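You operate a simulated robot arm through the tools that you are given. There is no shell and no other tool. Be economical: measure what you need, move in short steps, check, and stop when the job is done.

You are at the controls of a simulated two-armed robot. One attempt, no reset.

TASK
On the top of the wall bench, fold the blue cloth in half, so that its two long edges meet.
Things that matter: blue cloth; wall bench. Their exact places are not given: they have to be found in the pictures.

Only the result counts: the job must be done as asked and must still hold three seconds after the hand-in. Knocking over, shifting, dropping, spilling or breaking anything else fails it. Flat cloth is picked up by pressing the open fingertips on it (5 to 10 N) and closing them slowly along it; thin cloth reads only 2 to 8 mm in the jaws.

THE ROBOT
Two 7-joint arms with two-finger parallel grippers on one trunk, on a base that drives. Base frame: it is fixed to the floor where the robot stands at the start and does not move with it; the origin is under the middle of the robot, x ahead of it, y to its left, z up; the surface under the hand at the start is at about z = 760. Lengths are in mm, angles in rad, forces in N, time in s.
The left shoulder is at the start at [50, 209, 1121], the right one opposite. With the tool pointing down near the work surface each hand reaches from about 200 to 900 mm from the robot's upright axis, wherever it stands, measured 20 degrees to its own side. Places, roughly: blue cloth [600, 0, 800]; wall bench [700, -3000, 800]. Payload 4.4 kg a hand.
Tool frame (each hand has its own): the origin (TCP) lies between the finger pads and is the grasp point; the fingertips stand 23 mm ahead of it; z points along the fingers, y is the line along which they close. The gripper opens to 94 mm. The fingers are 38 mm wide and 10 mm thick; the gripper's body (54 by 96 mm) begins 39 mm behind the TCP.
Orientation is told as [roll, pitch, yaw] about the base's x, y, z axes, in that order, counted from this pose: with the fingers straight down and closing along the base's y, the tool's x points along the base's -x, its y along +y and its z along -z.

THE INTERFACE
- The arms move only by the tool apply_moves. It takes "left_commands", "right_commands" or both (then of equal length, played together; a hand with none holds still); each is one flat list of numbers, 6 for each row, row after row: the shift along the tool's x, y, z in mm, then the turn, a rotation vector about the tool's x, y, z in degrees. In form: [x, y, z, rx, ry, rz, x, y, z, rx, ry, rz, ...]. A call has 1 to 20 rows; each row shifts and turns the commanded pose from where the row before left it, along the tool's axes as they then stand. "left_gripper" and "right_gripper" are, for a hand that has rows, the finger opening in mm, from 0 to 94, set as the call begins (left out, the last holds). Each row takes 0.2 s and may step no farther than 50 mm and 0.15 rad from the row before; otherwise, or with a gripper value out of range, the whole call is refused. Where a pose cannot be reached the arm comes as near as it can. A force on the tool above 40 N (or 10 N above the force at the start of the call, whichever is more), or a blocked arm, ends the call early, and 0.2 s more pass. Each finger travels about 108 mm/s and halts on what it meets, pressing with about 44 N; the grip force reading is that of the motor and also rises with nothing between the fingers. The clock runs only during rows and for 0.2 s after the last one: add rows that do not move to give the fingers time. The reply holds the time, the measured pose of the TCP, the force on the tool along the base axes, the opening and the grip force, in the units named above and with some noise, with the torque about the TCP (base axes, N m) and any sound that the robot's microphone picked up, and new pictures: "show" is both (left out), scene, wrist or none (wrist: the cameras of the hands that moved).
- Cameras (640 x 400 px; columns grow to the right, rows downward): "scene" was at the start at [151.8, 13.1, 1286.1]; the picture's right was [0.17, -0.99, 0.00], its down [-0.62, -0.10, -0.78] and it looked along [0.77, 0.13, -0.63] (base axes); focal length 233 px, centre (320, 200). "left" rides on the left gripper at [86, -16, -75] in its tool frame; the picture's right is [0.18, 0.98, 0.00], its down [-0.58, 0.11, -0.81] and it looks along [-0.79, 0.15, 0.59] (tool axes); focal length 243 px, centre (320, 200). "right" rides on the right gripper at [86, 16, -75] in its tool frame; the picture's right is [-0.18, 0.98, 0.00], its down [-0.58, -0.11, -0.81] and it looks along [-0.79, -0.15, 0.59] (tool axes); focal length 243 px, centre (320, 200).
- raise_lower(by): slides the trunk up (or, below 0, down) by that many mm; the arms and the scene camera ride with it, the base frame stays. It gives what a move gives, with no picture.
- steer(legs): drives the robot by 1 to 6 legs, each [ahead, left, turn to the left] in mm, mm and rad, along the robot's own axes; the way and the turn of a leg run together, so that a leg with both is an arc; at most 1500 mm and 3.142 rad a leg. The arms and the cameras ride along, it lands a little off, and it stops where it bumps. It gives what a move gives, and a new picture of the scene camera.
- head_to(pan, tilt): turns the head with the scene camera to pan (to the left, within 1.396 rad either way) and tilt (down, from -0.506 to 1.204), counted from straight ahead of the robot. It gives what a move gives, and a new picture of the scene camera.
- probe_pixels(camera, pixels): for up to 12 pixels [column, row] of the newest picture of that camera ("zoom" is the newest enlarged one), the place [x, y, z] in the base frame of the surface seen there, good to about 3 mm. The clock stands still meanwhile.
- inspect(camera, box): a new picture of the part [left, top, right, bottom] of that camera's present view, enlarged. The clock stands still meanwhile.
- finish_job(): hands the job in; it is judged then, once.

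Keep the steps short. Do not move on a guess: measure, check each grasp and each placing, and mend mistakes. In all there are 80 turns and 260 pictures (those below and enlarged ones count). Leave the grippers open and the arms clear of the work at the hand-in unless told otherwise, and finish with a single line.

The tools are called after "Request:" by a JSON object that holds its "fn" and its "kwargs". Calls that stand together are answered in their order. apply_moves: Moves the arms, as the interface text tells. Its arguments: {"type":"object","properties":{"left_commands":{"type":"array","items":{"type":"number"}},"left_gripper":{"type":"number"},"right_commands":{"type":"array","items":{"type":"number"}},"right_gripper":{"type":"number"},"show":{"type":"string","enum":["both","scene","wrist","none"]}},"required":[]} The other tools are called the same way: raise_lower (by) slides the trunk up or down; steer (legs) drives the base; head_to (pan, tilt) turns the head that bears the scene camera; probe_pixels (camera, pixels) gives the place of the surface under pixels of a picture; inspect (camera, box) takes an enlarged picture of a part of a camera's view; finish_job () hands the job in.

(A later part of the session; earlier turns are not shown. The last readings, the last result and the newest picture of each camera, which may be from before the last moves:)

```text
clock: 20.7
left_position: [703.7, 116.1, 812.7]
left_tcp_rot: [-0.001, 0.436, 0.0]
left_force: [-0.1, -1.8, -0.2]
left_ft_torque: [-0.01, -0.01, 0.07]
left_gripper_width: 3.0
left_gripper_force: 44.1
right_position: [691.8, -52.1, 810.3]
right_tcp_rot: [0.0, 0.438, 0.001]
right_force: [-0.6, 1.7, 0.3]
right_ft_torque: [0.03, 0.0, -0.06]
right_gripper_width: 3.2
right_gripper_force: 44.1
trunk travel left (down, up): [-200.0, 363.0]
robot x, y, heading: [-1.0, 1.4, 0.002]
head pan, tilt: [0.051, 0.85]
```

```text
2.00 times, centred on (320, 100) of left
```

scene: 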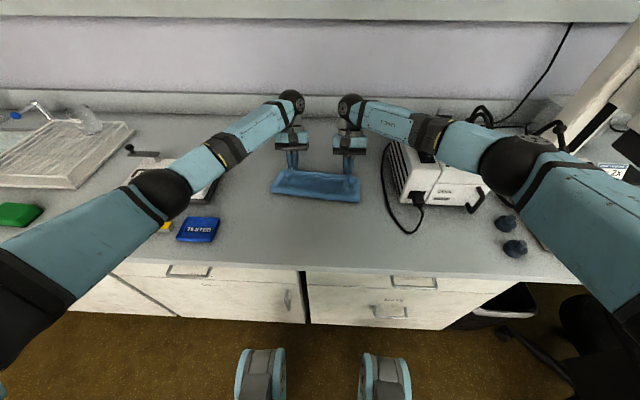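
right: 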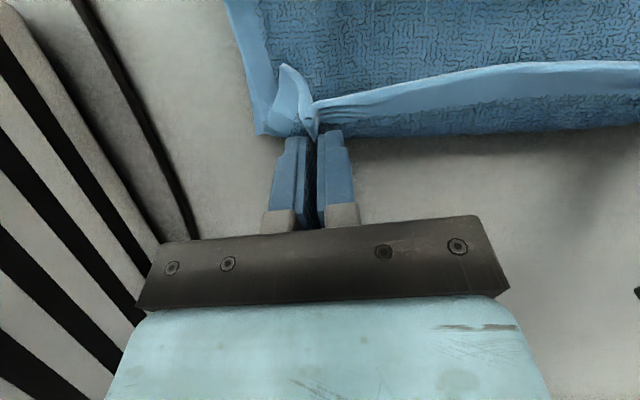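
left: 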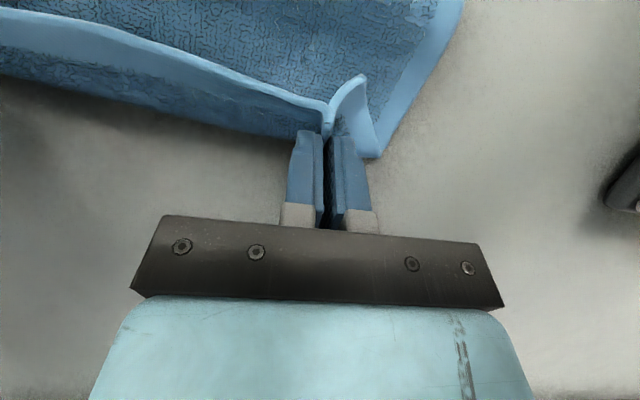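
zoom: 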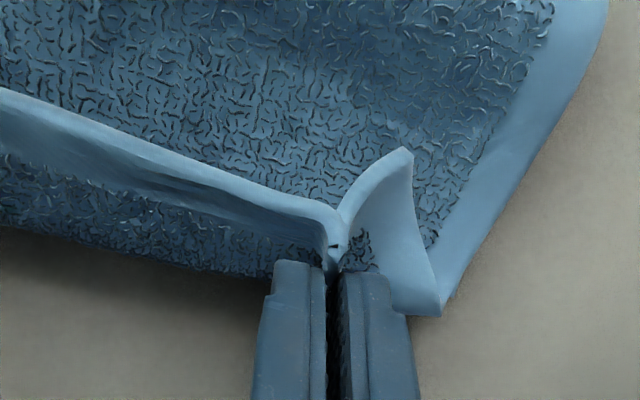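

The free flap (about 35 mm) points back and up. I lower 12 mm, open slowly, and see how it settles.

Request:
{"fn": "apply_moves", "kwargs": {"left_commands": [-5.1, 0, 10.9, 0, 0, 0, 0, 0, 0, 0, 0, 0], "right_commands": [-5.1, 0, 10.9, 0, 0, 0, 0, 0, 0, 0, 0, 0], "show": "none"}}

Request:
{"fn": "apply_moves", "kwargs": {"left_commands": [0, 0, 0, 0, 0, 0, 0, 0, 0, 0, 0, 0], "right_commands": [0, 0, 0, 0, 0, 0, 0, 0, 0, 0, 0, 0], "left_gripper": 14, "right_gripper": 14, "show": "wrist"}}

Request:
{"fn": "inspect", "kwargs": {"camera": "scene", "box": [220, 120, 420, 245]}}

```text
clock: 21.3
left_position: [702.8, 116.6, 799.4]
left_tcp_rot: [0.0, 0.437, -0.001]
left_force: [-0.4, -1.0, 0.6]
left_ft_torque: [0.0, -0.03, 0.05]
left_gripper_width: 3.3
left_gripper_force: 44.1
right_position: [691.6, -51.5, 799.0]
right_tcp_rot: [0.0, 0.436, -0.001]
right_force: [0.2, 1.5, -0.1]
right_ft_torque: [0.0, 0.01, -0.04]
right_gripper_width: 3.3
right_gripper_force: 43.9
trunk travel left (down, up): [-200.0, 363.0]
robot x, y, heading: [-0.7, -0.6, -0.001]
head pan, tilt: [0.051, 0.85]
```

```text
clock: 21.9
left_position: [702.7, 115.7, 800.1]
left_tcp_rot: [0.002, 0.437, 0.0]
left_force: [0.7, -0.1, 0.0]
left_ft_torque: [-0.01, 0.0, 0.02]
left_gripper_width: 13.9
left_gripper_force: 0.1
right_position: [692.0, -53.8, 799.2]
right_tcp_rot: [0.001, 0.435, -0.001]
right_force: [-0.5, -0.5, -0.4]
right_ft_torque: [0.04, 0.01, 0.01]
right_gripper_width: 13.9
right_gripper_force: 0.0
trunk travel left (down, up): [-200.0, 363.0]
robot x, y, heading: [3.6, -1.0, -0.002]
head pan, tilt: [0.051, 0.85]
```

right: 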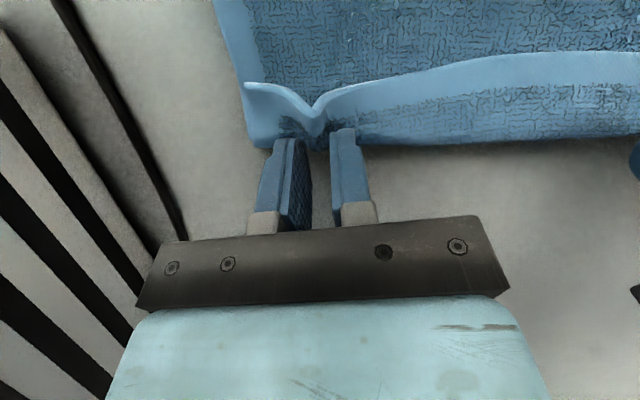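
left: 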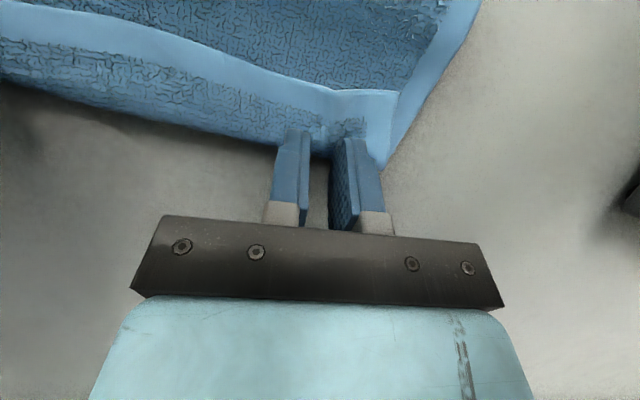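

```text
3.20 times, centred on (320, 182) of scene
```

zoom: 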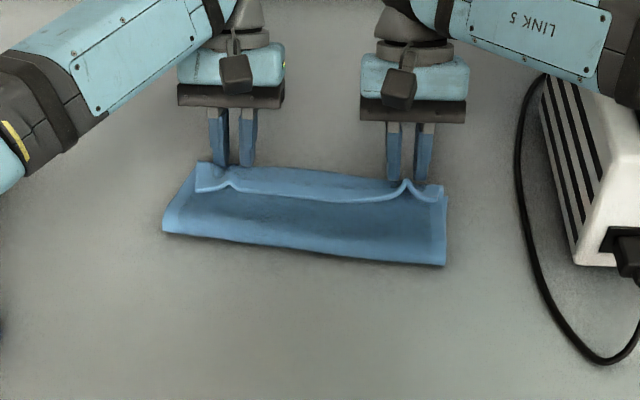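

The flap is folded back toward me by about 35 mm. I'll withdraw, then flip it forward by scooping under its free edge with fingers pointing forward and down.

Request:
{"fn": "apply_moves", "kwargs": {"left_commands": [0, 0, -30, 0, 0, 0, 0, 0, -30, 0, 0, 0, 0, 0, -30, 0, -7.5, 0, 0, 0, 0, 0, -8.5, 0, 0, 0, 0, 0, -8.5, 0, 37, 0, 0, 0, -8.5, 0, 37, 0, 0, 0, -8.5, 0, 37, 0, 0, 0, -8.5, 0, 30, 0, 0, 0, -5, 0, 0, 0, 0, 0, 0, 0], "right_commands": [0, 0, -30, 0, 0, 0, 0, 0, -30, 0, 0, 0, 0, 0, -30, 0, -7.5, 0, 0, 0, 0, 0, -8.5, 0, 0, 0, 0, 0, -8.5, 0, 37, 0, 0, 0, -8.5, 0, 37, 0, 0, 0, -8.5, 0, 37, 0, 0, 0, -8.5, 0, 30, 0, 0, 0, -5, 0, 0, 0, 0, 0, 0, 0], "show": "scene"}}

Request:
{"fn": "inspect", "kwargs": {"camera": "scene", "box": [220, 120, 420, 245]}}

```text
clock: 24.1
left_position: [604.3, 116.7, 855.4]
left_tcp_rot: [-0.003, -0.525, 0.001]
left_force: [0.0, 0.2, 0.2]
left_ft_torque: [-0.02, 0.0, 0.01]
left_gripper_width: 14.1
left_gripper_force: 0.1
right_position: [593.7, -52.2, 854.2]
right_tcp_rot: [0.002, -0.526, -0.001]
right_force: [-0.3, -0.3, -0.3]
right_ft_torque: [0.03, -0.01, 0.02]
right_gripper_width: 14.0
right_gripper_force: 0.1
trunk travel left (down, up): [-200.0, 363.0]
robot x, y, heading: [-3.7, 1.5, -0.001]
head pan, tilt: [0.051, 0.85]
```

scene: 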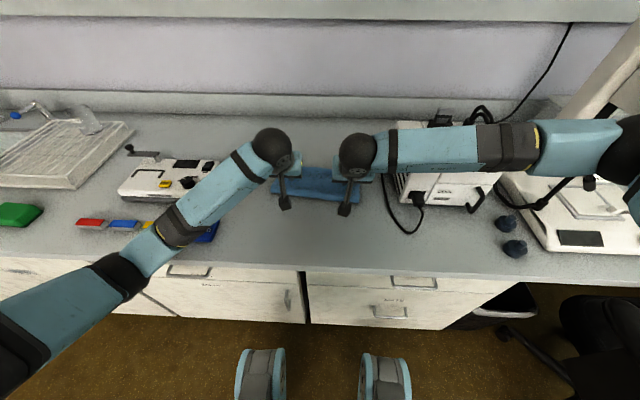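

```text
3.20 times, centred on (320, 182) of scene
```

zoom: 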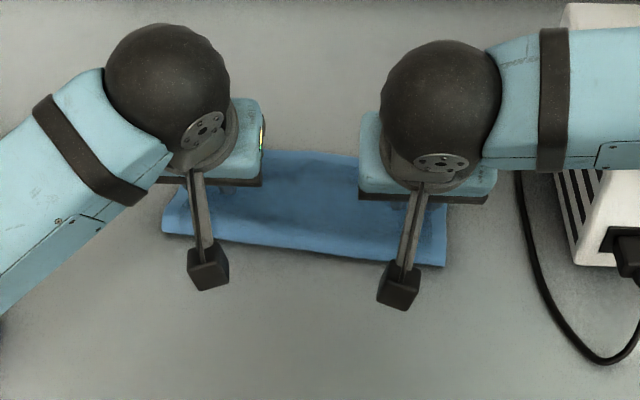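

Request:
{"fn": "inspect", "kwargs": {"camera": "left", "box": [0, 0, 640, 400]}}

Request:
{"fn": "inspect", "kwargs": {"camera": "right", "box": [0, 0, 640, 400]}}

```text
1.00 times, centred on (320, 200) of left (not enlarged: the box is as wide or as high as the picture)
```

zoom: 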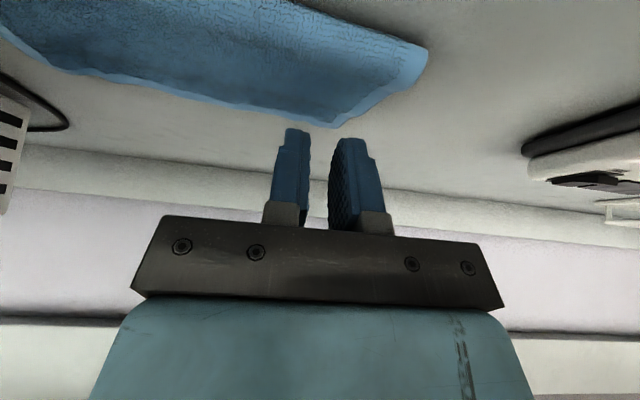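

```text
1.00 times, centred on (320, 200) of right (not enlarged: the box is as wide or as high as the picture)
```

zoom: 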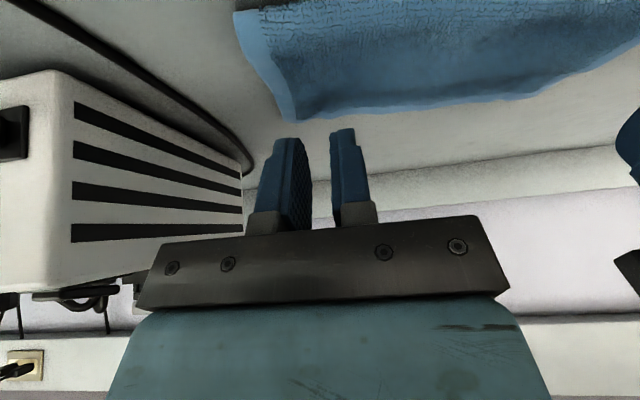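

The flap may have flipped forward as the fingers withdrew. I raise the hands and move them aside to see.

Request:
{"fn": "apply_moves", "kwargs": {"left_commands": [-10, 10, -40, 0, 0, 0, 0, 40, -20, 0, 0, 0, 0, 45, 0, 0, 0, 0, 0, 45, 0, 0, 0, 0], "right_commands": [-10, -10, -40, 0, 0, 0, 0, -40, -20, 0, 0, 0, 0, -45, 0, 0, 0, 0, 0, -45, 0, 0, 0, 0], "show": "none"}}

Request:
{"fn": "inspect", "kwargs": {"camera": "scene", "box": [240, 145, 400, 245]}}

```text
clock: 25.1
left_position: [584.9, 260.9, 909.4]
left_tcp_rot: [-0.006, -0.524, 0.005]
left_force: [0.0, -0.1, -0.3]
left_ft_torque: [-0.05, -0.02, -0.04]
left_gripper_width: 13.9
left_gripper_force: 0.1
right_position: [573.4, -187.4, 910.3]
right_tcp_rot: [0.001, -0.523, 0.009]
right_force: [0.7, 24.4, -4.2]
right_ft_torque: [0.45, 0.07, 0.34]
right_gripper_width: 3.4
right_gripper_force: 0.1
trunk travel left (down, up): [-200.0, 363.0]
robot x, y, heading: [1.5, 1.7, 0.005]
head pan, tilt: [0.051, 0.85]
```

```text
4.00 times, centred on (320, 195) of scene
```

zoom: 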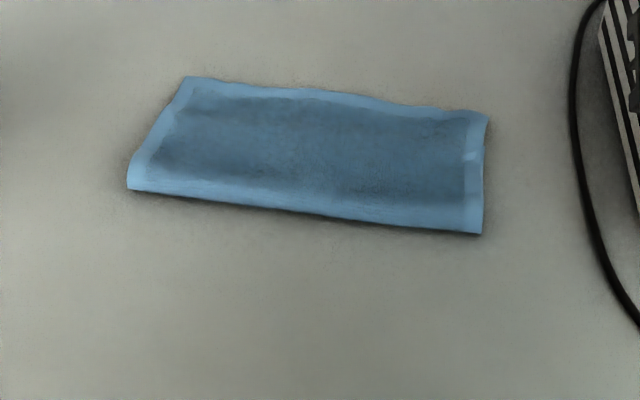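

The flap did flip forward and the cloth now looks folded. But the right hand touched the white power unit (24 N), so I back it off at once and lift it.

Request:
{"fn": "apply_moves", "kwargs": {"right_commands": [0, 15, 0, 0, 0, 0, 0, 15, 0, 0, 0, 0, -20, 0, -35, 0, 0, 0, -20, 0, -35, 0, 0, 0], "left_commands": [-20, 0, -35, 0, 0, 0, -20, 0, -35, 0, 0, 0, 0, 0, 0, 0, 0, 0, 0, 0, 0, 0, 0, 0], "show": "scene"}}

Request:
{"fn": "inspect", "kwargs": {"camera": "scene", "box": [260, 150, 380, 225]}}

Request:
{"fn": "inspect", "kwargs": {"camera": "scene", "box": [360, 80, 620, 242]}}

```text
clock: 26.1
left_position: [582.3, 257.9, 992.2]
left_tcp_rot: [-0.002, -0.523, 0.001]
left_force: [0.2, -0.3, -0.2]
left_ft_torque: [0.02, -0.02, 0.0]
left_gripper_width: 13.9
left_gripper_force: 0.1
right_position: [570.5, -162.1, 990.9]
right_tcp_rot: [-0.001, -0.524, 0.0]
right_force: [0.1, 0.1, -0.2]
right_ft_torque: [0.03, 0.0, -0.02]
right_gripper_width: 14.3
right_gripper_force: 0.1
trunk travel left (down, up): [-200.0, 363.0]
robot x, y, heading: [-1.3, -0.5, -0.003]
head pan, tilt: [0.051, 0.85]
```

scene: 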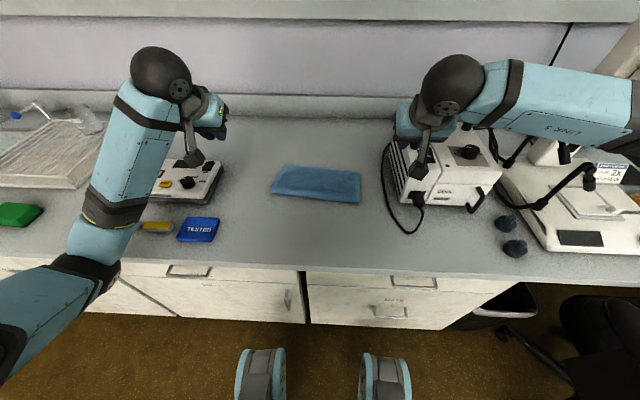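

```text
5.33 times, centred on (320, 188) of scene
```

zoom: 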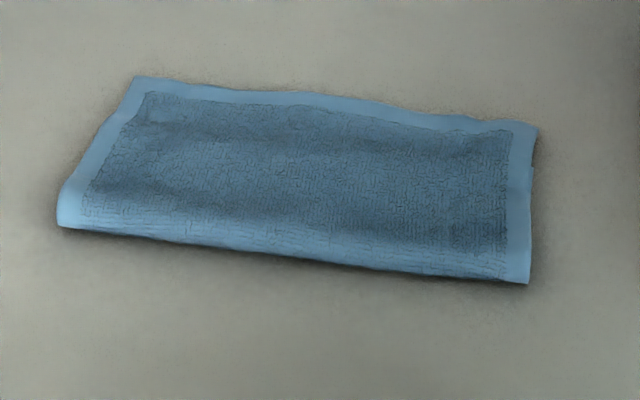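

```text
2.46 times, centred on (490, 161) of scene
```

zoom: 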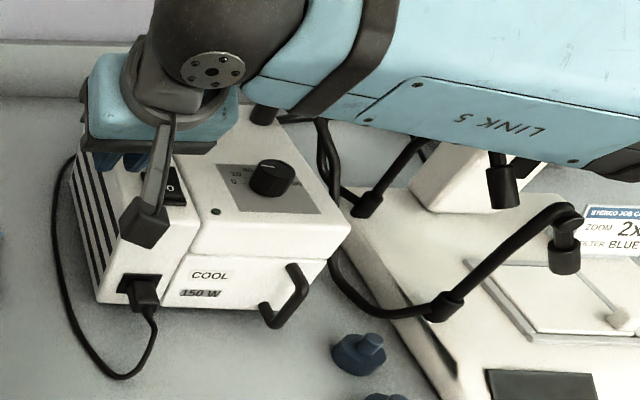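

The power unit looks unmoved; I'll check it in an identical view. I also probe the far edges to see whether the bottom layer sticks out.

Request:
{"fn": "inspect", "kwargs": {"camera": "scene", "box": [220, 120, 420, 245]}}

Request:
{"fn": "inspect", "kwargs": {"camera": "scene", "box": [265, 155, 325, 193]}}

Request:
{"fn": "probe_pixels", "kwargs": {"camera": "zoom", "pixels": [[220, 110], [220, 130], [300, 120], [300, 105], [400, 130], [400, 115], [500, 145], [500, 128], [190, 130]]}}

Request:
{"fn": "inspect", "kwargs": {"camera": "scene", "box": [315, 160, 375, 198]}}

```text
3.20 times, centred on (320, 182) of scene
```

zoom: 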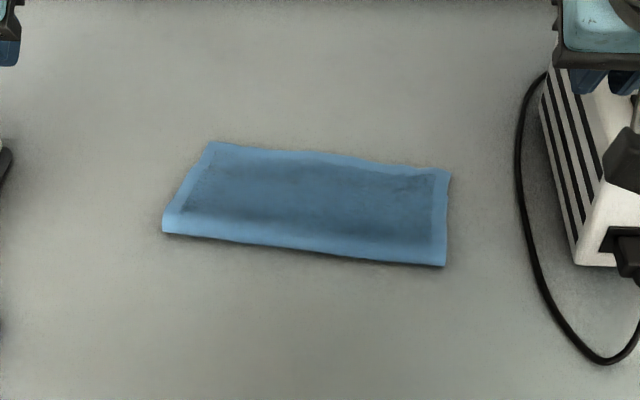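

```text
10.53 times, centred on (295, 174) of scene
```

zoom: 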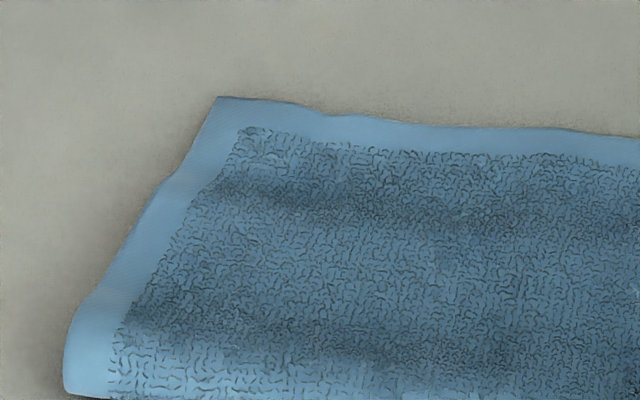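

```text
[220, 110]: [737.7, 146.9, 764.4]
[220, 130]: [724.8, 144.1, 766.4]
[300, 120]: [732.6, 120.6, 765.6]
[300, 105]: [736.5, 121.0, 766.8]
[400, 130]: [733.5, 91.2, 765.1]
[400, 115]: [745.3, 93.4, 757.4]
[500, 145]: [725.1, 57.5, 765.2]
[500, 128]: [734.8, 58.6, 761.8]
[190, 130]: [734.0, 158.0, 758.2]
```

```text
10.53 times, centred on (345, 179) of scene
```

zoom: 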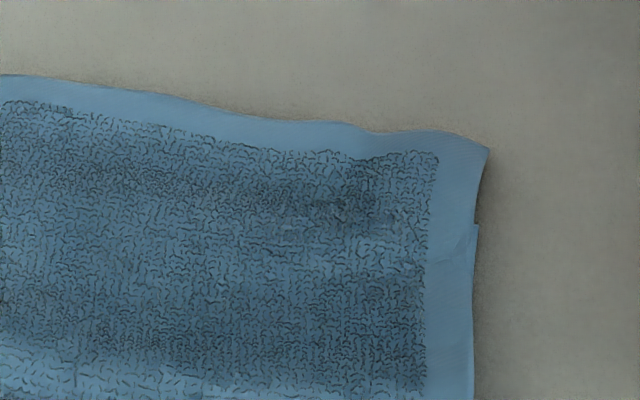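

The unit is unmoved. The top layer's far edge is at x≈738, which is farther out than where the bottom edge was. I measure the whole outline.

Request:
{"fn": "inspect", "kwargs": {"camera": "scene", "box": [260, 150, 380, 225]}}

Request:
{"fn": "probe_pixels", "kwargs": {"camera": "zoom", "pixels": [[62, 222], [200, 238], [360, 262], [525, 279], [140, 82], [300, 97], [420, 115], [534, 133], [300, 110], [420, 126], [526, 170], [526, 220]]}}

Request:
{"fn": "probe_pixels", "kwargs": {"camera": "zoom", "pixels": [[300, 130], [300, 150], [300, 170], [300, 190], [300, 210], [300, 230], [450, 140], [450, 160], [450, 180], [450, 200], [450, 230], [450, 255]]}}

```text
5.33 times, centred on (320, 188) of scene
```

zoom: 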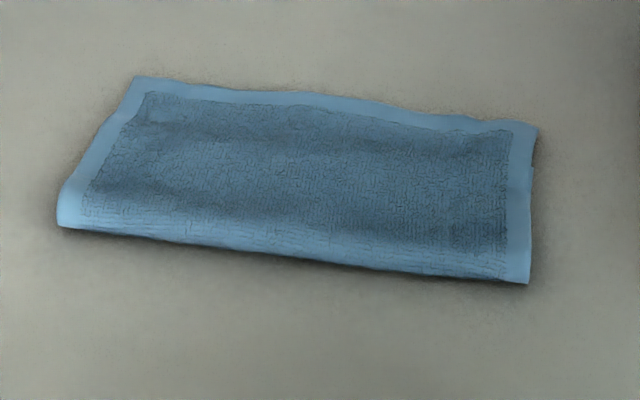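

```text
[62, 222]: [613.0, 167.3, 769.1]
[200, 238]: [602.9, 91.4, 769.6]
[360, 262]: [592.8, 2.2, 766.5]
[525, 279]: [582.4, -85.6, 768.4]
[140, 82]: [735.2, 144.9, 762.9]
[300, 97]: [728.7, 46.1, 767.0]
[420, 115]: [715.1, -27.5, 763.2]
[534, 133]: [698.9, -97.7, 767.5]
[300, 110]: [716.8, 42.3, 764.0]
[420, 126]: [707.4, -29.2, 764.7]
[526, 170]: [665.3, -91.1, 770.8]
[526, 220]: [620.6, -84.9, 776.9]
```

```text
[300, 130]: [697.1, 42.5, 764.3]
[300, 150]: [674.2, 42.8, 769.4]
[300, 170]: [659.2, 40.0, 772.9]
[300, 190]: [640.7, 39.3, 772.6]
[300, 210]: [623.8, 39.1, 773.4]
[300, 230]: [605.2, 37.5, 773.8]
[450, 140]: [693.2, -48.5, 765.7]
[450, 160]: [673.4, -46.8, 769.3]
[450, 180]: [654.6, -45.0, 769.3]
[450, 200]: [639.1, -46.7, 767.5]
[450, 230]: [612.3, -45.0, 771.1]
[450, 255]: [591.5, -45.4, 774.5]
```

The top edge lies at x≈736…699 and the fold at x≈610…582. A height step near x≈685 shows the bottom edge, so the top layer overhangs by roughly 25–45 mm. To fix this, I'll grip the overhanging top edge with both hands (it now points forward), draw it back, and lay it down again. First I hover over the gripping points.

Request:
{"fn": "apply_moves", "kwargs": {"left_commands": [-22.9, -29.2, 13.2, 0, 0, 0, -22.9, -29.2, 13.2, 0, 0, 0, -22.9, -29.2, 13.2, 0, 0, 0, -22.9, -29.2, 13.2, 0, 0, 0, -22.9, -29.2, 13.2, 0, 0, 0, 0, 0, 0, 0, 8.33, 0, 0, 0, 0, 0, 8.33, 0, 0, 0, 0, 0, 8.33, 0, 0, 0, 0, 0, 8.33, 0, 0, 0, 0, 0, 8.33, 0, 0, 0, 0, 0, 8.33, 0, -12.3, 0, 33.8, 0, 0, 0, -12.3, 0, 33.8, 0, 0, 0, -12.3, 0, 33.8, 0, 0, 0, -12.3, 0, 33.8, 0, 0, 0, -12.3, 0, 33.8, 0, 0, 0, 0, 0, 0, 0, 0, 0], "right_commands": [-20.3, 20.4, 11.7, 0, 0, 0, -20.3, 20.4, 11.7, 0, 0, 0, -20.3, 20.4, 11.7, 0, 0, 0, -20.3, 20.4, 11.7, 0, 0, 0, -20.3, 20.4, 11.7, 0, 0, 0, 0, 0, 0, 0, 8.33, 0, 0, 0, 0, 0, 8.33, 0, 0, 0, 0, 0, 8.33, 0, 0, 0, 0, 0, 8.33, 0, 0, 0, 0, 0, 8.33, 0, 0, 0, 0, 0, 8.33, 0, -12.3, 0, 33.8, 0, 0, 0, -12.3, 0, 33.8, 0, 0, 0, -12.3, 0, 33.8, 0, 0, 0, -12.3, 0, 33.8, 0, 0, 0, -12.3, 0, 33.8, 0, 0, 0, 0, 0, 0, 0, 0, 0], "left_gripper": 34, "right_gripper": 34}}

```text
clock: 29.7
left_position: [714.8, 110.2, 813.1]
left_tcp_rot: [0.0, 0.347, 0.0]
left_force: [0.4, 0.3, 0.2]
left_ft_torque: [-0.03, 0.0, -0.03]
left_gripper_width: 34.0
left_gripper_force: 0.0
right_position: [687.7, -59.0, 810.0]
right_tcp_rot: [0.001, 0.349, -0.001]
right_force: [-1.3, -0.4, 0.0]
right_ft_torque: [-0.03, 0.01, -0.01]
right_gripper_width: 33.7
right_gripper_force: 0.1
trunk travel left (down, up): [-200.0, 363.0]
robot x, y, heading: [-2.8, -1.2, 0.001]
head pan, tilt: [0.051, 0.85]
```

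scene: 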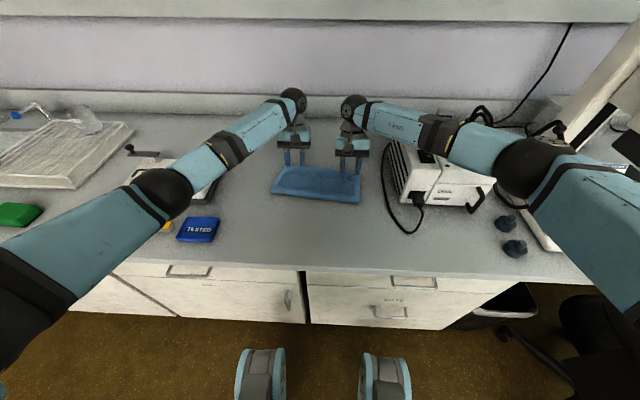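
right: 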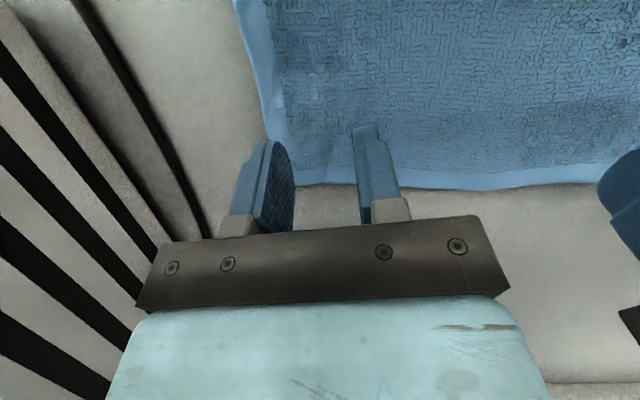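
left: 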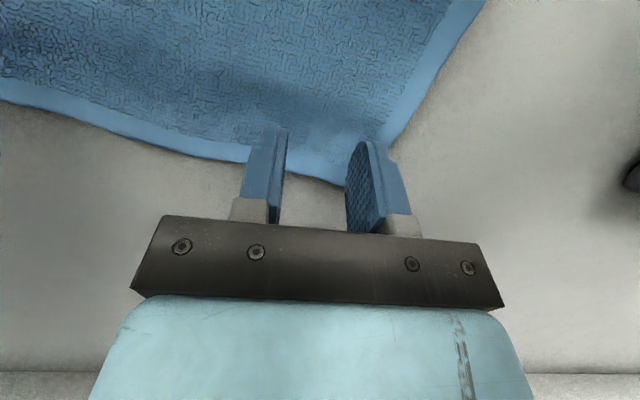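

Request:
{"fn": "probe_pixels", "kwargs": {"camera": "left", "pixels": [[300, 172], [335, 181], [300, 178], [150, 133], [395, 130]]}}

Request:
{"fn": "probe_pixels", "kwargs": {"camera": "right", "pixels": [[310, 181], [340, 181], [320, 187], [450, 186], [264, 130]]}}

```text
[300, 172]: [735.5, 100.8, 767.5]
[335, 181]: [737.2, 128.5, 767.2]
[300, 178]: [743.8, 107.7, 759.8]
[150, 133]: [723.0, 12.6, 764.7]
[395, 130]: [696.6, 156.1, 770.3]
```

```text
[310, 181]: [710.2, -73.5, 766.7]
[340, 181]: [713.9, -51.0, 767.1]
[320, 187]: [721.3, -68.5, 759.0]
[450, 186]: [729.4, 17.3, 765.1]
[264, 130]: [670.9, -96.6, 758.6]
```

Request:
{"fn": "apply_moves", "kwargs": {"left_commands": [-8.6, 2, 15, 0, 0, 0, 0, 0, 0, 0, 0, 0], "right_commands": [-10.7, 0, 12, 0, 0, 0, 0, 0, 0, 0, 0, 0], "show": "none"}}

Request:
{"fn": "apply_moves", "kwargs": {"left_commands": [-1.0, 0, 2.8, 0, 0, 0, 0, 0, 0, 0, 0, 0], "right_commands": [-1.0, 0, 2.8, 0, 0, 0, 0, 0, 0, 0, 0, 0], "show": "none"}}

Request:
{"fn": "apply_moves", "kwargs": {"left_commands": [-0.9, 0, 2.4, 0, 0, 0, 0, 0, 0, 0, 0, 0], "right_commands": [-0.9, 0, 2.4, 0, 0, 0, 0, 0, 0, 0, 0, 0], "show": "wrist"}}

```text
clock: 30.3
left_position: [717.9, 111.7, 794.7]
left_tcp_rot: [0.0, 0.349, -0.001]
left_force: [-0.4, -0.5, -0.4]
left_ft_torque: [-0.03, 0.03, 0.03]
left_gripper_width: 33.9
left_gripper_force: 0.0
right_position: [695.1, -60.1, 794.0]
right_tcp_rot: [-0.001, 0.348, 0.001]
right_force: [0.8, 0.1, -0.8]
right_ft_torque: [-0.03, 0.0, 0.03]
right_gripper_width: 34.0
right_gripper_force: 0.0
trunk travel left (down, up): [-200.0, 363.0]
robot x, y, heading: [0.5, 0.0, -0.003]
head pan, tilt: [0.051, 0.85]
```

```text
clock: 30.9
left_position: [718.1, 112.5, 792.2]
left_tcp_rot: [0.0, 0.347, 0.0]
left_force: [0.2, 0.2, 1.2]
left_ft_torque: [-0.01, -0.03, 0.01]
left_gripper_width: 34.2
left_gripper_force: 0.1
right_position: [695.1, -60.0, 792.6]
right_tcp_rot: [0.0, 0.347, -0.001]
right_force: [-0.6, 0.2, 0.2]
right_ft_torque: [0.0, 0.02, -0.02]
right_gripper_width: 34.0
right_gripper_force: 0.1
trunk travel left (down, up): [-200.0, 363.0]
robot x, y, heading: [0.5, -3.0, -0.001]
head pan, tilt: [0.051, 0.85]
```

```text
clock: 31.5
left_position: [718.2, 112.7, 790.4]
left_tcp_rot: [-0.002, 0.347, 0.0]
left_force: [1.1, -0.1, 7.3]
left_ft_torque: [0.02, -0.1, -0.02]
left_gripper_width: 33.9
left_gripper_force: 0.0
right_position: [693.9, -59.9, 790.4]
right_tcp_rot: [0.0, 0.347, 0.001]
right_force: [0.8, 1.0, 3.5]
right_ft_torque: [0.02, -0.03, -0.03]
right_gripper_width: 33.9
right_gripper_force: 0.1
trunk travel left (down, up): [-200.0, 363.0]
robot x, y, heading: [-0.5, 0.7, 0.001]
head pan, tilt: [0.051, 0.85]
```

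right: 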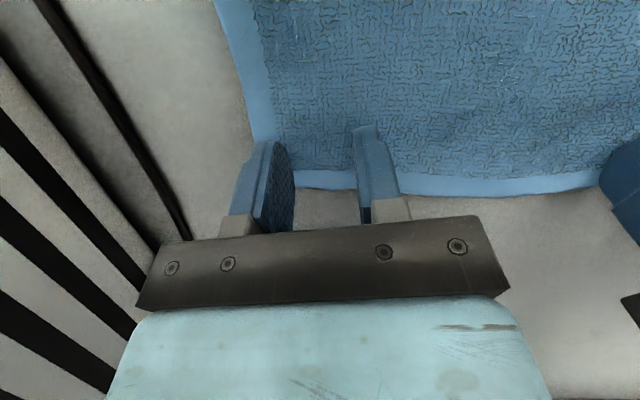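
left: 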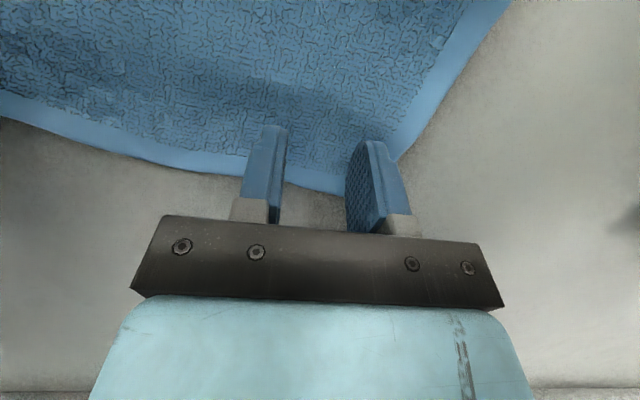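

There is contact. I press a bit more, then close in steps.

Request:
{"fn": "apply_moves", "kwargs": {"left_commands": [-0.45, 0, 1.2, 0, 0, 0, 0, 0, 0, 0, 0, 0], "right_commands": [-0.65, 0, 1.8, 0, 0, 0, 0, 0, 0, 0, 0, 0], "show": "none"}}

Request:
{"fn": "apply_moves", "kwargs": {"left_commands": [0, 0, 0, 0, 0, 0], "right_commands": [0, 0, 0, 0, 0, 0], "left_gripper": 26, "right_gripper": 26, "show": "none"}}

Request:
{"fn": "apply_moves", "kwargs": {"left_commands": [0, 0, 0, 0, 0, 0], "right_commands": [0, 0, 0, 0, 0, 0], "left_gripper": 18, "right_gripper": 18, "show": "wrist"}}

```text
clock: 32.1
left_position: [717.1, 112.8, 790.7]
left_tcp_rot: [-0.001, 0.344, -0.001]
left_force: [0.0, 0.3, 12.3]
left_ft_torque: [0.09, -0.12, 0.05]
left_gripper_width: 33.9
left_gripper_force: 0.2
right_position: [695.6, -59.7, 790.4]
right_tcp_rot: [0.001, 0.346, -0.001]
right_force: [1.6, 0.5, 7.4]
right_ft_torque: [0.01, -0.12, -0.02]
right_gripper_width: 34.0
right_gripper_force: 0.1
trunk travel left (down, up): [-200.0, 363.0]
robot x, y, heading: [0.0, -2.2, -0.004]
head pan, tilt: [0.051, 0.85]
```

```text
clock: 32.5
left_position: [717.5, 111.2, 790.6]
left_tcp_rot: [-0.001, 0.344, 0.0]
left_force: [0.9, -1.4, 13.2]
left_ft_torque: [-0.05, -0.13, -0.03]
left_gripper_width: 26.5
left_gripper_force: 0.0
right_position: [694.6, -58.7, 790.2]
right_tcp_rot: [-0.001, 0.346, 0.0]
right_force: [1.0, 2.6, 9.3]
right_ft_torque: [0.07, -0.15, 0.03]
right_gripper_width: 26.4
right_gripper_force: 0.1
trunk travel left (down, up): [-200.0, 363.0]
robot x, y, heading: [0.7, 2.2, 0.0]
head pan, tilt: [0.051, 0.85]
```

```text
clock: 32.9
left_position: [717.1, 112.4, 789.5]
left_tcp_rot: [-0.001, 0.344, -0.002]
left_force: [-2.6, -3.9, 13.6]
left_ft_torque: [-0.12, -0.08, -0.09]
left_gripper_width: 18.5
left_gripper_force: 0.6
right_position: [694.6, -59.8, 790.1]
right_tcp_rot: [0.0, 0.346, -0.001]
right_force: [-0.8, 4.3, 10.1]
right_ft_torque: [0.12, -0.12, 0.02]
right_gripper_width: 18.6
right_gripper_force: 0.5
trunk travel left (down, up): [-200.0, 363.0]
robot x, y, heading: [1.7, 0.8, 0.001]
head pan, tilt: [0.051, 0.85]
```

right: 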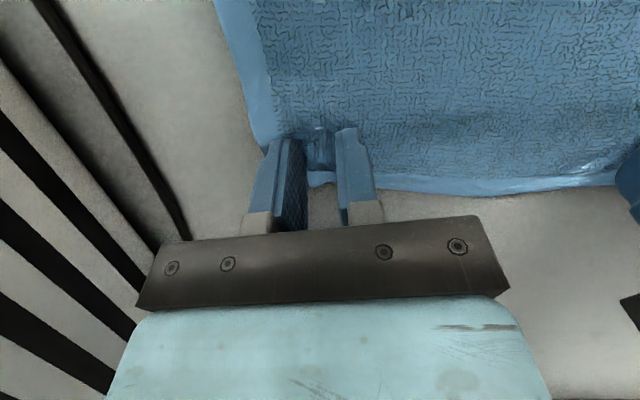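
left: 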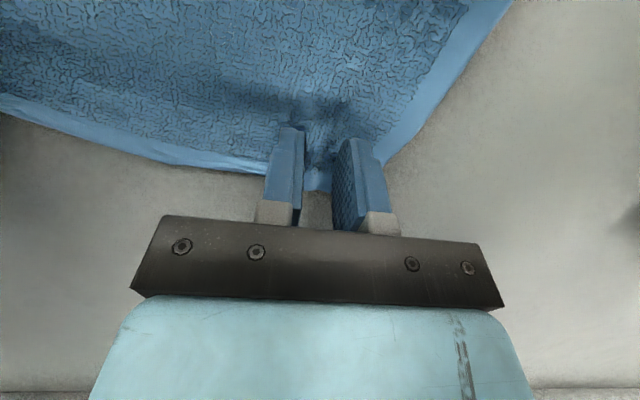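

Ridges are rising in both. I press the right 1 mm more and close the rest of the way.

Request:
{"fn": "apply_moves", "kwargs": {"left_commands": [-0.2, 0, 0.5, 0, 0, 0], "right_commands": [-0.4, 0, 1.0, 0, 0, 0], "left_gripper": 12, "right_gripper": 12, "show": "none"}}

Request:
{"fn": "apply_moves", "kwargs": {"left_commands": [0, 0, 0, 0, 0, 0], "right_commands": [0, 0, 0, 0, 0, 0], "left_gripper": 6, "right_gripper": 6, "show": "none"}}

Request:
{"fn": "apply_moves", "kwargs": {"left_commands": [0, 0, 0, 0, 0, 0, 0, 0, 0, 0, 0, 0], "right_commands": [0, 0, 0, 0, 0, 0, 0, 0, 0, 0, 0, 0], "left_gripper": 0, "right_gripper": 0, "show": "wrist"}}

```text
clock: 33.3
left_position: [717.1, 112.3, 790.8]
left_tcp_rot: [0.0, 0.343, 0.001]
left_force: [-0.8, -6.0, 17.6]
left_ft_torque: [-0.11, -0.13, -0.03]
left_gripper_width: 13.3
left_gripper_force: 1.4
right_position: [693.6, -58.5, 790.6]
right_tcp_rot: [0.001, 0.345, 0.003]
right_force: [0.5, 5.2, 12.6]
right_ft_torque: [0.09, -0.15, 0.04]
right_gripper_width: 13.7
right_gripper_force: 2.1
trunk travel left (down, up): [-200.0, 363.0]
robot x, y, heading: [-1.3, 2.2, 0.004]
head pan, tilt: [0.051, 0.85]
```

```text
clock: 33.7
left_position: [717.1, 112.4, 790.4]
left_tcp_rot: [-0.003, 0.344, -0.004]
left_force: [-1.2, -12.6, 17.7]
left_ft_torque: [-0.36, -0.12, -0.14]
left_gripper_width: 7.3
left_gripper_force: 10.3
right_position: [693.5, -56.9, 791.4]
right_tcp_rot: [0.001, 0.344, 0.002]
right_force: [2.1, 13.7, 14.2]
right_ft_torque: [0.43, -0.17, 0.13]
right_gripper_width: 6.9
right_gripper_force: 10.3
trunk travel left (down, up): [-200.0, 363.0]
robot x, y, heading: [-3.5, 0.2, 0.003]
head pan, tilt: [0.051, 0.85]
```

```text
clock: 34.3
left_position: [716.8, 112.1, 790.4]
left_tcp_rot: [-0.002, 0.343, -0.002]
left_force: [-1.8, -19.6, 18.9]
left_ft_torque: [-0.54, -0.1, -0.18]
left_gripper_width: 4.1
left_gripper_force: 43.9
right_position: [693.5, -57.9, 790.8]
right_tcp_rot: [0.002, 0.344, 0.002]
right_force: [4.0, 22.3, 14.4]
right_ft_torque: [0.65, -0.27, 0.2]
right_gripper_width: 2.5
right_gripper_force: 43.9
trunk travel left (down, up): [-200.0, 363.0]
robot x, y, heading: [-0.1, 2.4, -0.001]
head pan, tilt: [0.051, 0.85]
```

right: 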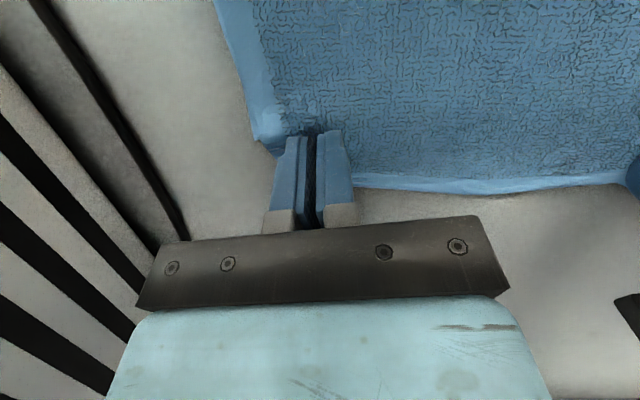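
left: 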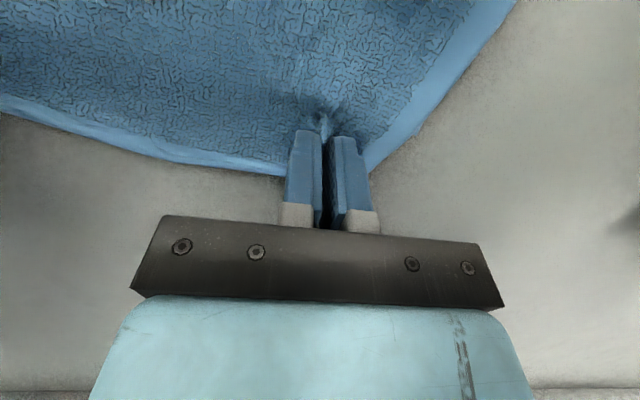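

Both hands hold (4.1 and 2.5 mm), with 20 N sideways tension between them. I ease them 4 mm toward each other, lift 60 mm, draw back 20 mm, and look at the bottom layer.

Request:
{"fn": "apply_moves", "kwargs": {"left_commands": [0, -2, 0, 0, 0, 0, 9.8, -2, -12.4, 0, 0, 0, 9.8, 0, -12.4, 0, 0, 0, 9.8, 0, -12.4, 0, 0, 0, 9.8, 0, -12.4, 0, 0, 0, 0, 0, 0, 0, 0, 0], "right_commands": [0, 2, 0, 0, 0, 0, 9.8, 2, -12.4, 0, 0, 0, 9.8, 0, -12.4, 0, 0, 0, 9.8, 0, -12.4, 0, 0, 0, 9.8, 0, -12.4, 0, 0, 0, 0, 0, 0, 0, 0, 0]}}

Request:
{"fn": "inspect", "kwargs": {"camera": "scene", "box": [220, 120, 420, 245]}}

```text
clock: 35.7
left_position: [701.1, 109.1, 846.0]
left_tcp_rot: [0.001, 0.35, -0.001]
left_force: [-2.3, -11.1, -0.2]
left_ft_torque: [-0.22, 0.04, -0.03]
left_gripper_width: 3.9
left_gripper_force: 44.2
right_position: [675.8, -55.2, 846.3]
right_tcp_rot: [0.001, 0.348, 0.002]
right_force: [0.9, 10.0, 0.1]
right_ft_torque: [0.26, -0.05, 0.07]
right_gripper_width: 2.3
right_gripper_force: 43.9
trunk travel left (down, up): [-200.0, 363.0]
robot x, y, heading: [-1.0, 1.9, -0.002]
head pan, tilt: [0.051, 0.85]
```

scene: 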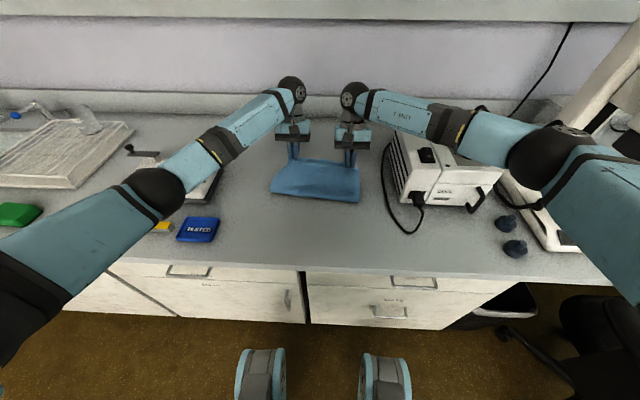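
right: 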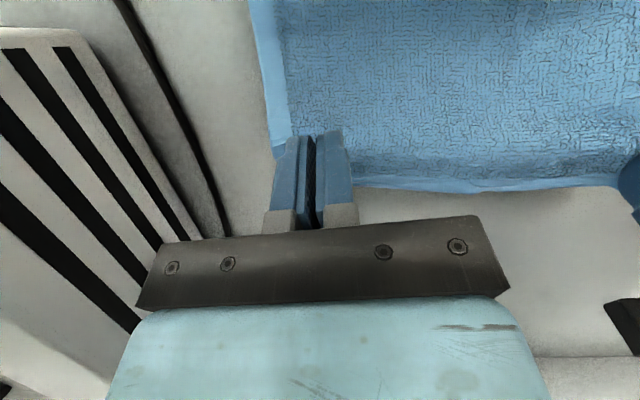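
left: 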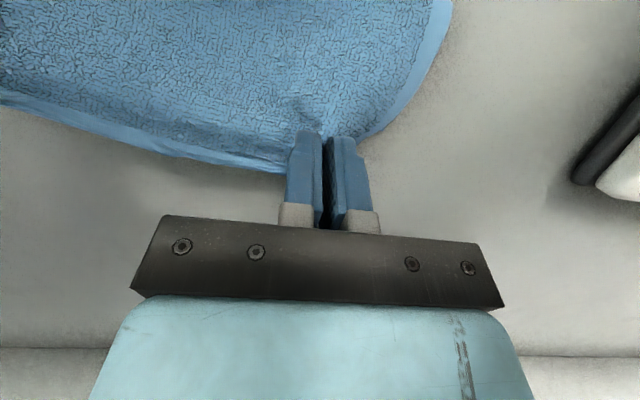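

```text
3.20 times, centred on (320, 182) of scene
```

zoom: 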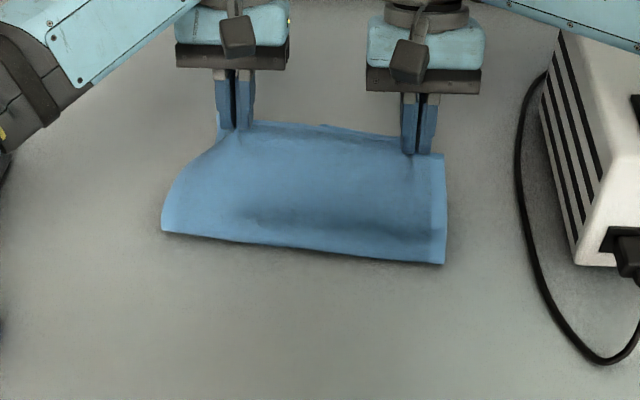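

Request:
{"fn": "apply_moves", "kwargs": {"left_commands": [23.4, 0, 0, 0, 0, 0, 23.4, 0, 0, 0, 0, 0, 23.4, 0, 0, 0, 0, 0, 23.4, 0, 0, 0, 0, 0, 23.4, 0, 0, 0, 0, 0, 0, 0, 0, 0, 0, 0], "right_commands": [23.4, 0, 0, 0, 0, 0, 23.4, 0, 0, 0, 0, 0, 23.4, 0, 0, 0, 0, 0, 23.4, 0, 0, 0, 0, 0, 23.4, 0, 0, 0, 0, 0, 0, 0, 0, 0, 0, 0], "show": "wrist"}}

Request:
{"fn": "inspect", "kwargs": {"camera": "scene", "box": [220, 120, 420, 245]}}

```text
clock: 37.1
left_position: [590.1, 109.2, 886.4]
left_tcp_rot: [-0.001, 0.349, 0.001]
left_force: [-1.2, -8.3, -0.7]
left_ft_torque: [-0.2, 0.02, -0.08]
left_gripper_width: 4.3
left_gripper_force: 44.2
right_position: [565.1, -54.8, 888.5]
right_tcp_rot: [0.0, 0.351, 0.0]
right_force: [1.0, 6.8, -0.5]
right_ft_torque: [0.16, -0.01, 0.04]
right_gripper_width: 2.3
right_gripper_force: 43.9
trunk travel left (down, up): [-200.0, 363.0]
robot x, y, heading: [0.7, -3.1, 0.002]
head pan, tilt: [0.051, 0.85]
```

right: 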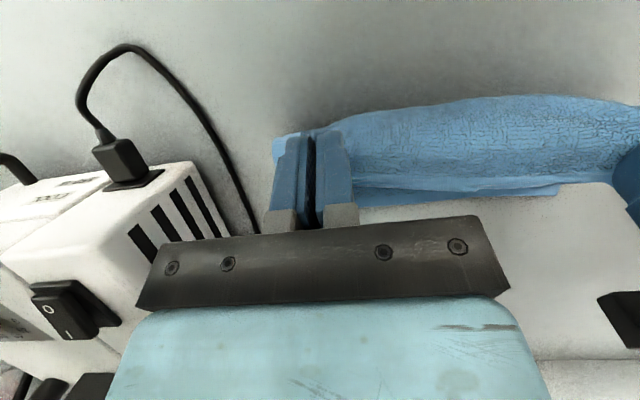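
left: 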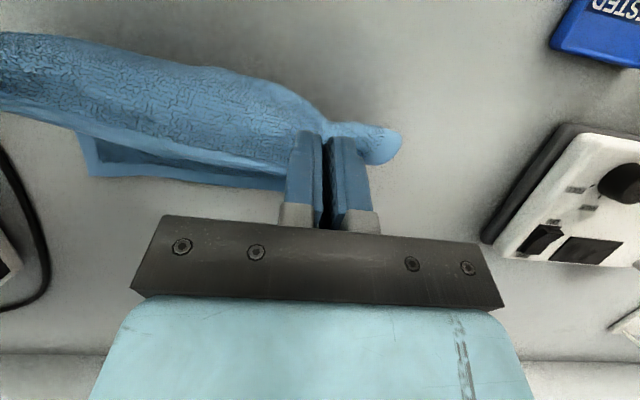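

```text
3.20 times, centred on (320, 182) of scene
```

zoom: 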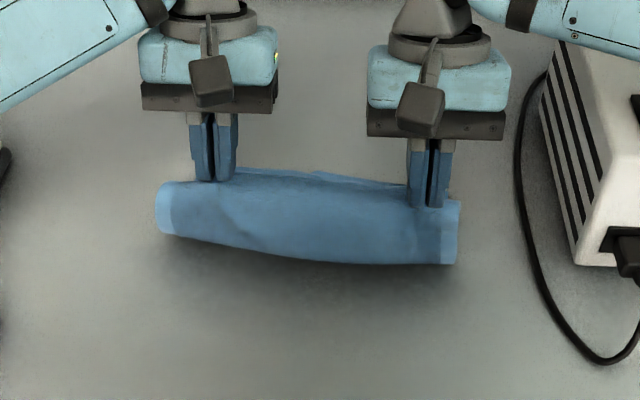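

The bottom layer's far edge is visible again, at about (95,175) to (280,187) in the left view. I measure it.

Request:
{"fn": "probe_pixels", "kwargs": {"camera": "left", "pixels": [[97, 172], [150, 174], [200, 180], [270, 186], [97, 179], [150, 181], [200, 187], [270, 194]]}}

Request:
{"fn": "probe_pixels", "kwargs": {"camera": "right", "pixels": [[370, 196], [450, 193], [550, 189], [370, 203], [450, 200], [550, 195], [600, 180], [500, 185]]}}

Request:
{"fn": "probe_pixels", "kwargs": {"camera": "zoom", "pixels": [[165, 225], [300, 255], [440, 258], [300, 220], [300, 190], [240, 175], [320, 178], [400, 186]]}}

```text
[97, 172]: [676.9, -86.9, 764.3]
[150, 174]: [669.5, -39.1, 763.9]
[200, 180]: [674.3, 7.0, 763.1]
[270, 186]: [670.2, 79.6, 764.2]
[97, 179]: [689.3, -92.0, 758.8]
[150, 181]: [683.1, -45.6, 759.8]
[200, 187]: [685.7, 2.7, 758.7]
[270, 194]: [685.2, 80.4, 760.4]
```

```text
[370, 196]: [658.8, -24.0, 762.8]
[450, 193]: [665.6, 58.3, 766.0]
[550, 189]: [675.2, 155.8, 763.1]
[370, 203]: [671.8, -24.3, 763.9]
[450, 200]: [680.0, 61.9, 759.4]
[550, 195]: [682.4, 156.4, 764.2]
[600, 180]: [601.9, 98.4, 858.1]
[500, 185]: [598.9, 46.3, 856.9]
```

```text
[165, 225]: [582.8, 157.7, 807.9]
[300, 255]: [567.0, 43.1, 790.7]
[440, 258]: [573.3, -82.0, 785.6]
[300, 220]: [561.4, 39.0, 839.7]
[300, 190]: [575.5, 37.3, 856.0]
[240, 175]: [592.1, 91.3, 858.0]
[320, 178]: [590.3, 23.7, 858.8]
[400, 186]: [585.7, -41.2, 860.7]
```

The bottom edge lies at about x = 677–684, with corners near y = 158 and −90. I lay the top edge down so that it lands at x≈680, shifting 7 mm to the left.

Request:
{"fn": "apply_moves", "kwargs": {"left_commands": [-16.4, 1.2, 10, 0, 0, 0, -16.4, 1.2, 10, 0, 0, 0, -16.4, 1.2, 10, 0, 0, 0, -16.4, 1.2, 10, 0, 0, 0, -16.4, 1.2, 10, 0, 0, 0, -16.4, 1.2, 10, 0, 0, 0, 0, 0, 0, 0, 0, 0, 0, 0, 0, 0, 0, 0], "right_commands": [-19.75, 1.2, 8.95, 0, 0, 0, -19.75, 1.2, 8.95, 0, 0, 0, -19.75, 1.2, 8.95, 0, 0, 0, -19.75, 1.2, 8.95, 0, 0, 0, -19.75, 1.2, 8.95, 0, 0, 0, -19.75, 1.2, 8.95, 0, 0, 0, 0, 0, 0, 0, 0, 0, 0, 0, 0, 0, 0, 0], "show": "wrist"}}

Request:
{"fn": "inspect", "kwargs": {"camera": "scene", "box": [220, 120, 420, 245]}}

```text
clock: 38.9
left_position: [661.8, 115.9, 796.5]
left_tcp_rot: [-0.001, 0.346, -0.001]
left_force: [0.2, -3.9, 0.3]
left_ft_torque: [-0.05, 0.04, -0.03]
left_gripper_width: 3.9
left_gripper_force: 43.3
right_position: [657.1, -48.9, 797.7]
right_tcp_rot: [0.002, 0.349, 0.0]
right_force: [0.1, 4.8, 3.5]
right_ft_torque: [0.11, -0.03, 0.03]
right_gripper_width: 2.3
right_gripper_force: 43.4
trunk travel left (down, up): [-200.0, 363.0]
robot x, y, heading: [2.1, -0.3, 0.006]
head pan, tilt: [0.051, 0.85]
```

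right: 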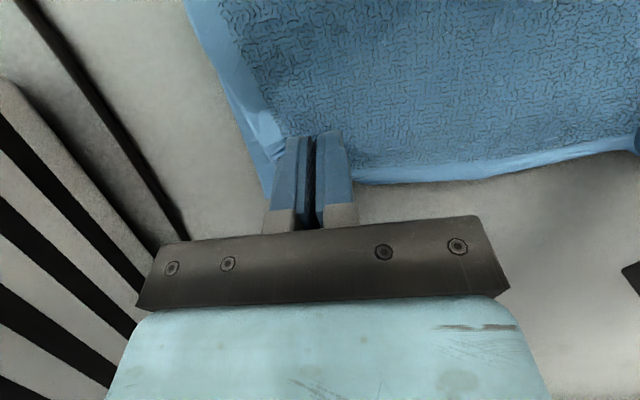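
left: 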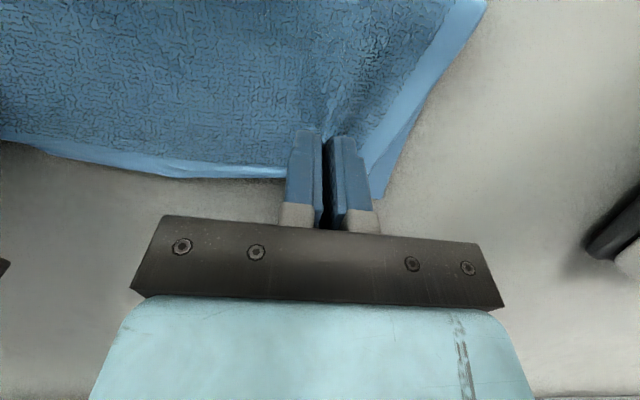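

```text
3.20 times, centred on (320, 182) of scene
```

zoom: 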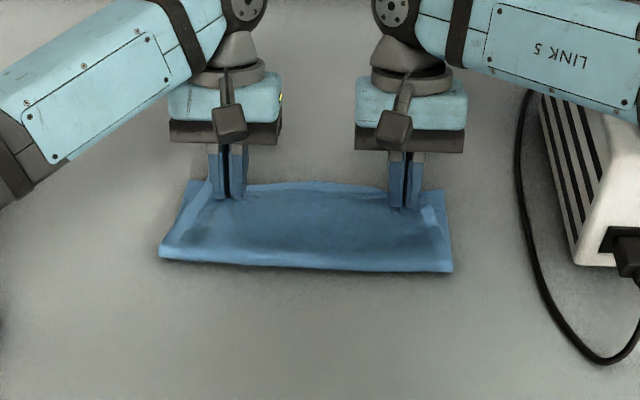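

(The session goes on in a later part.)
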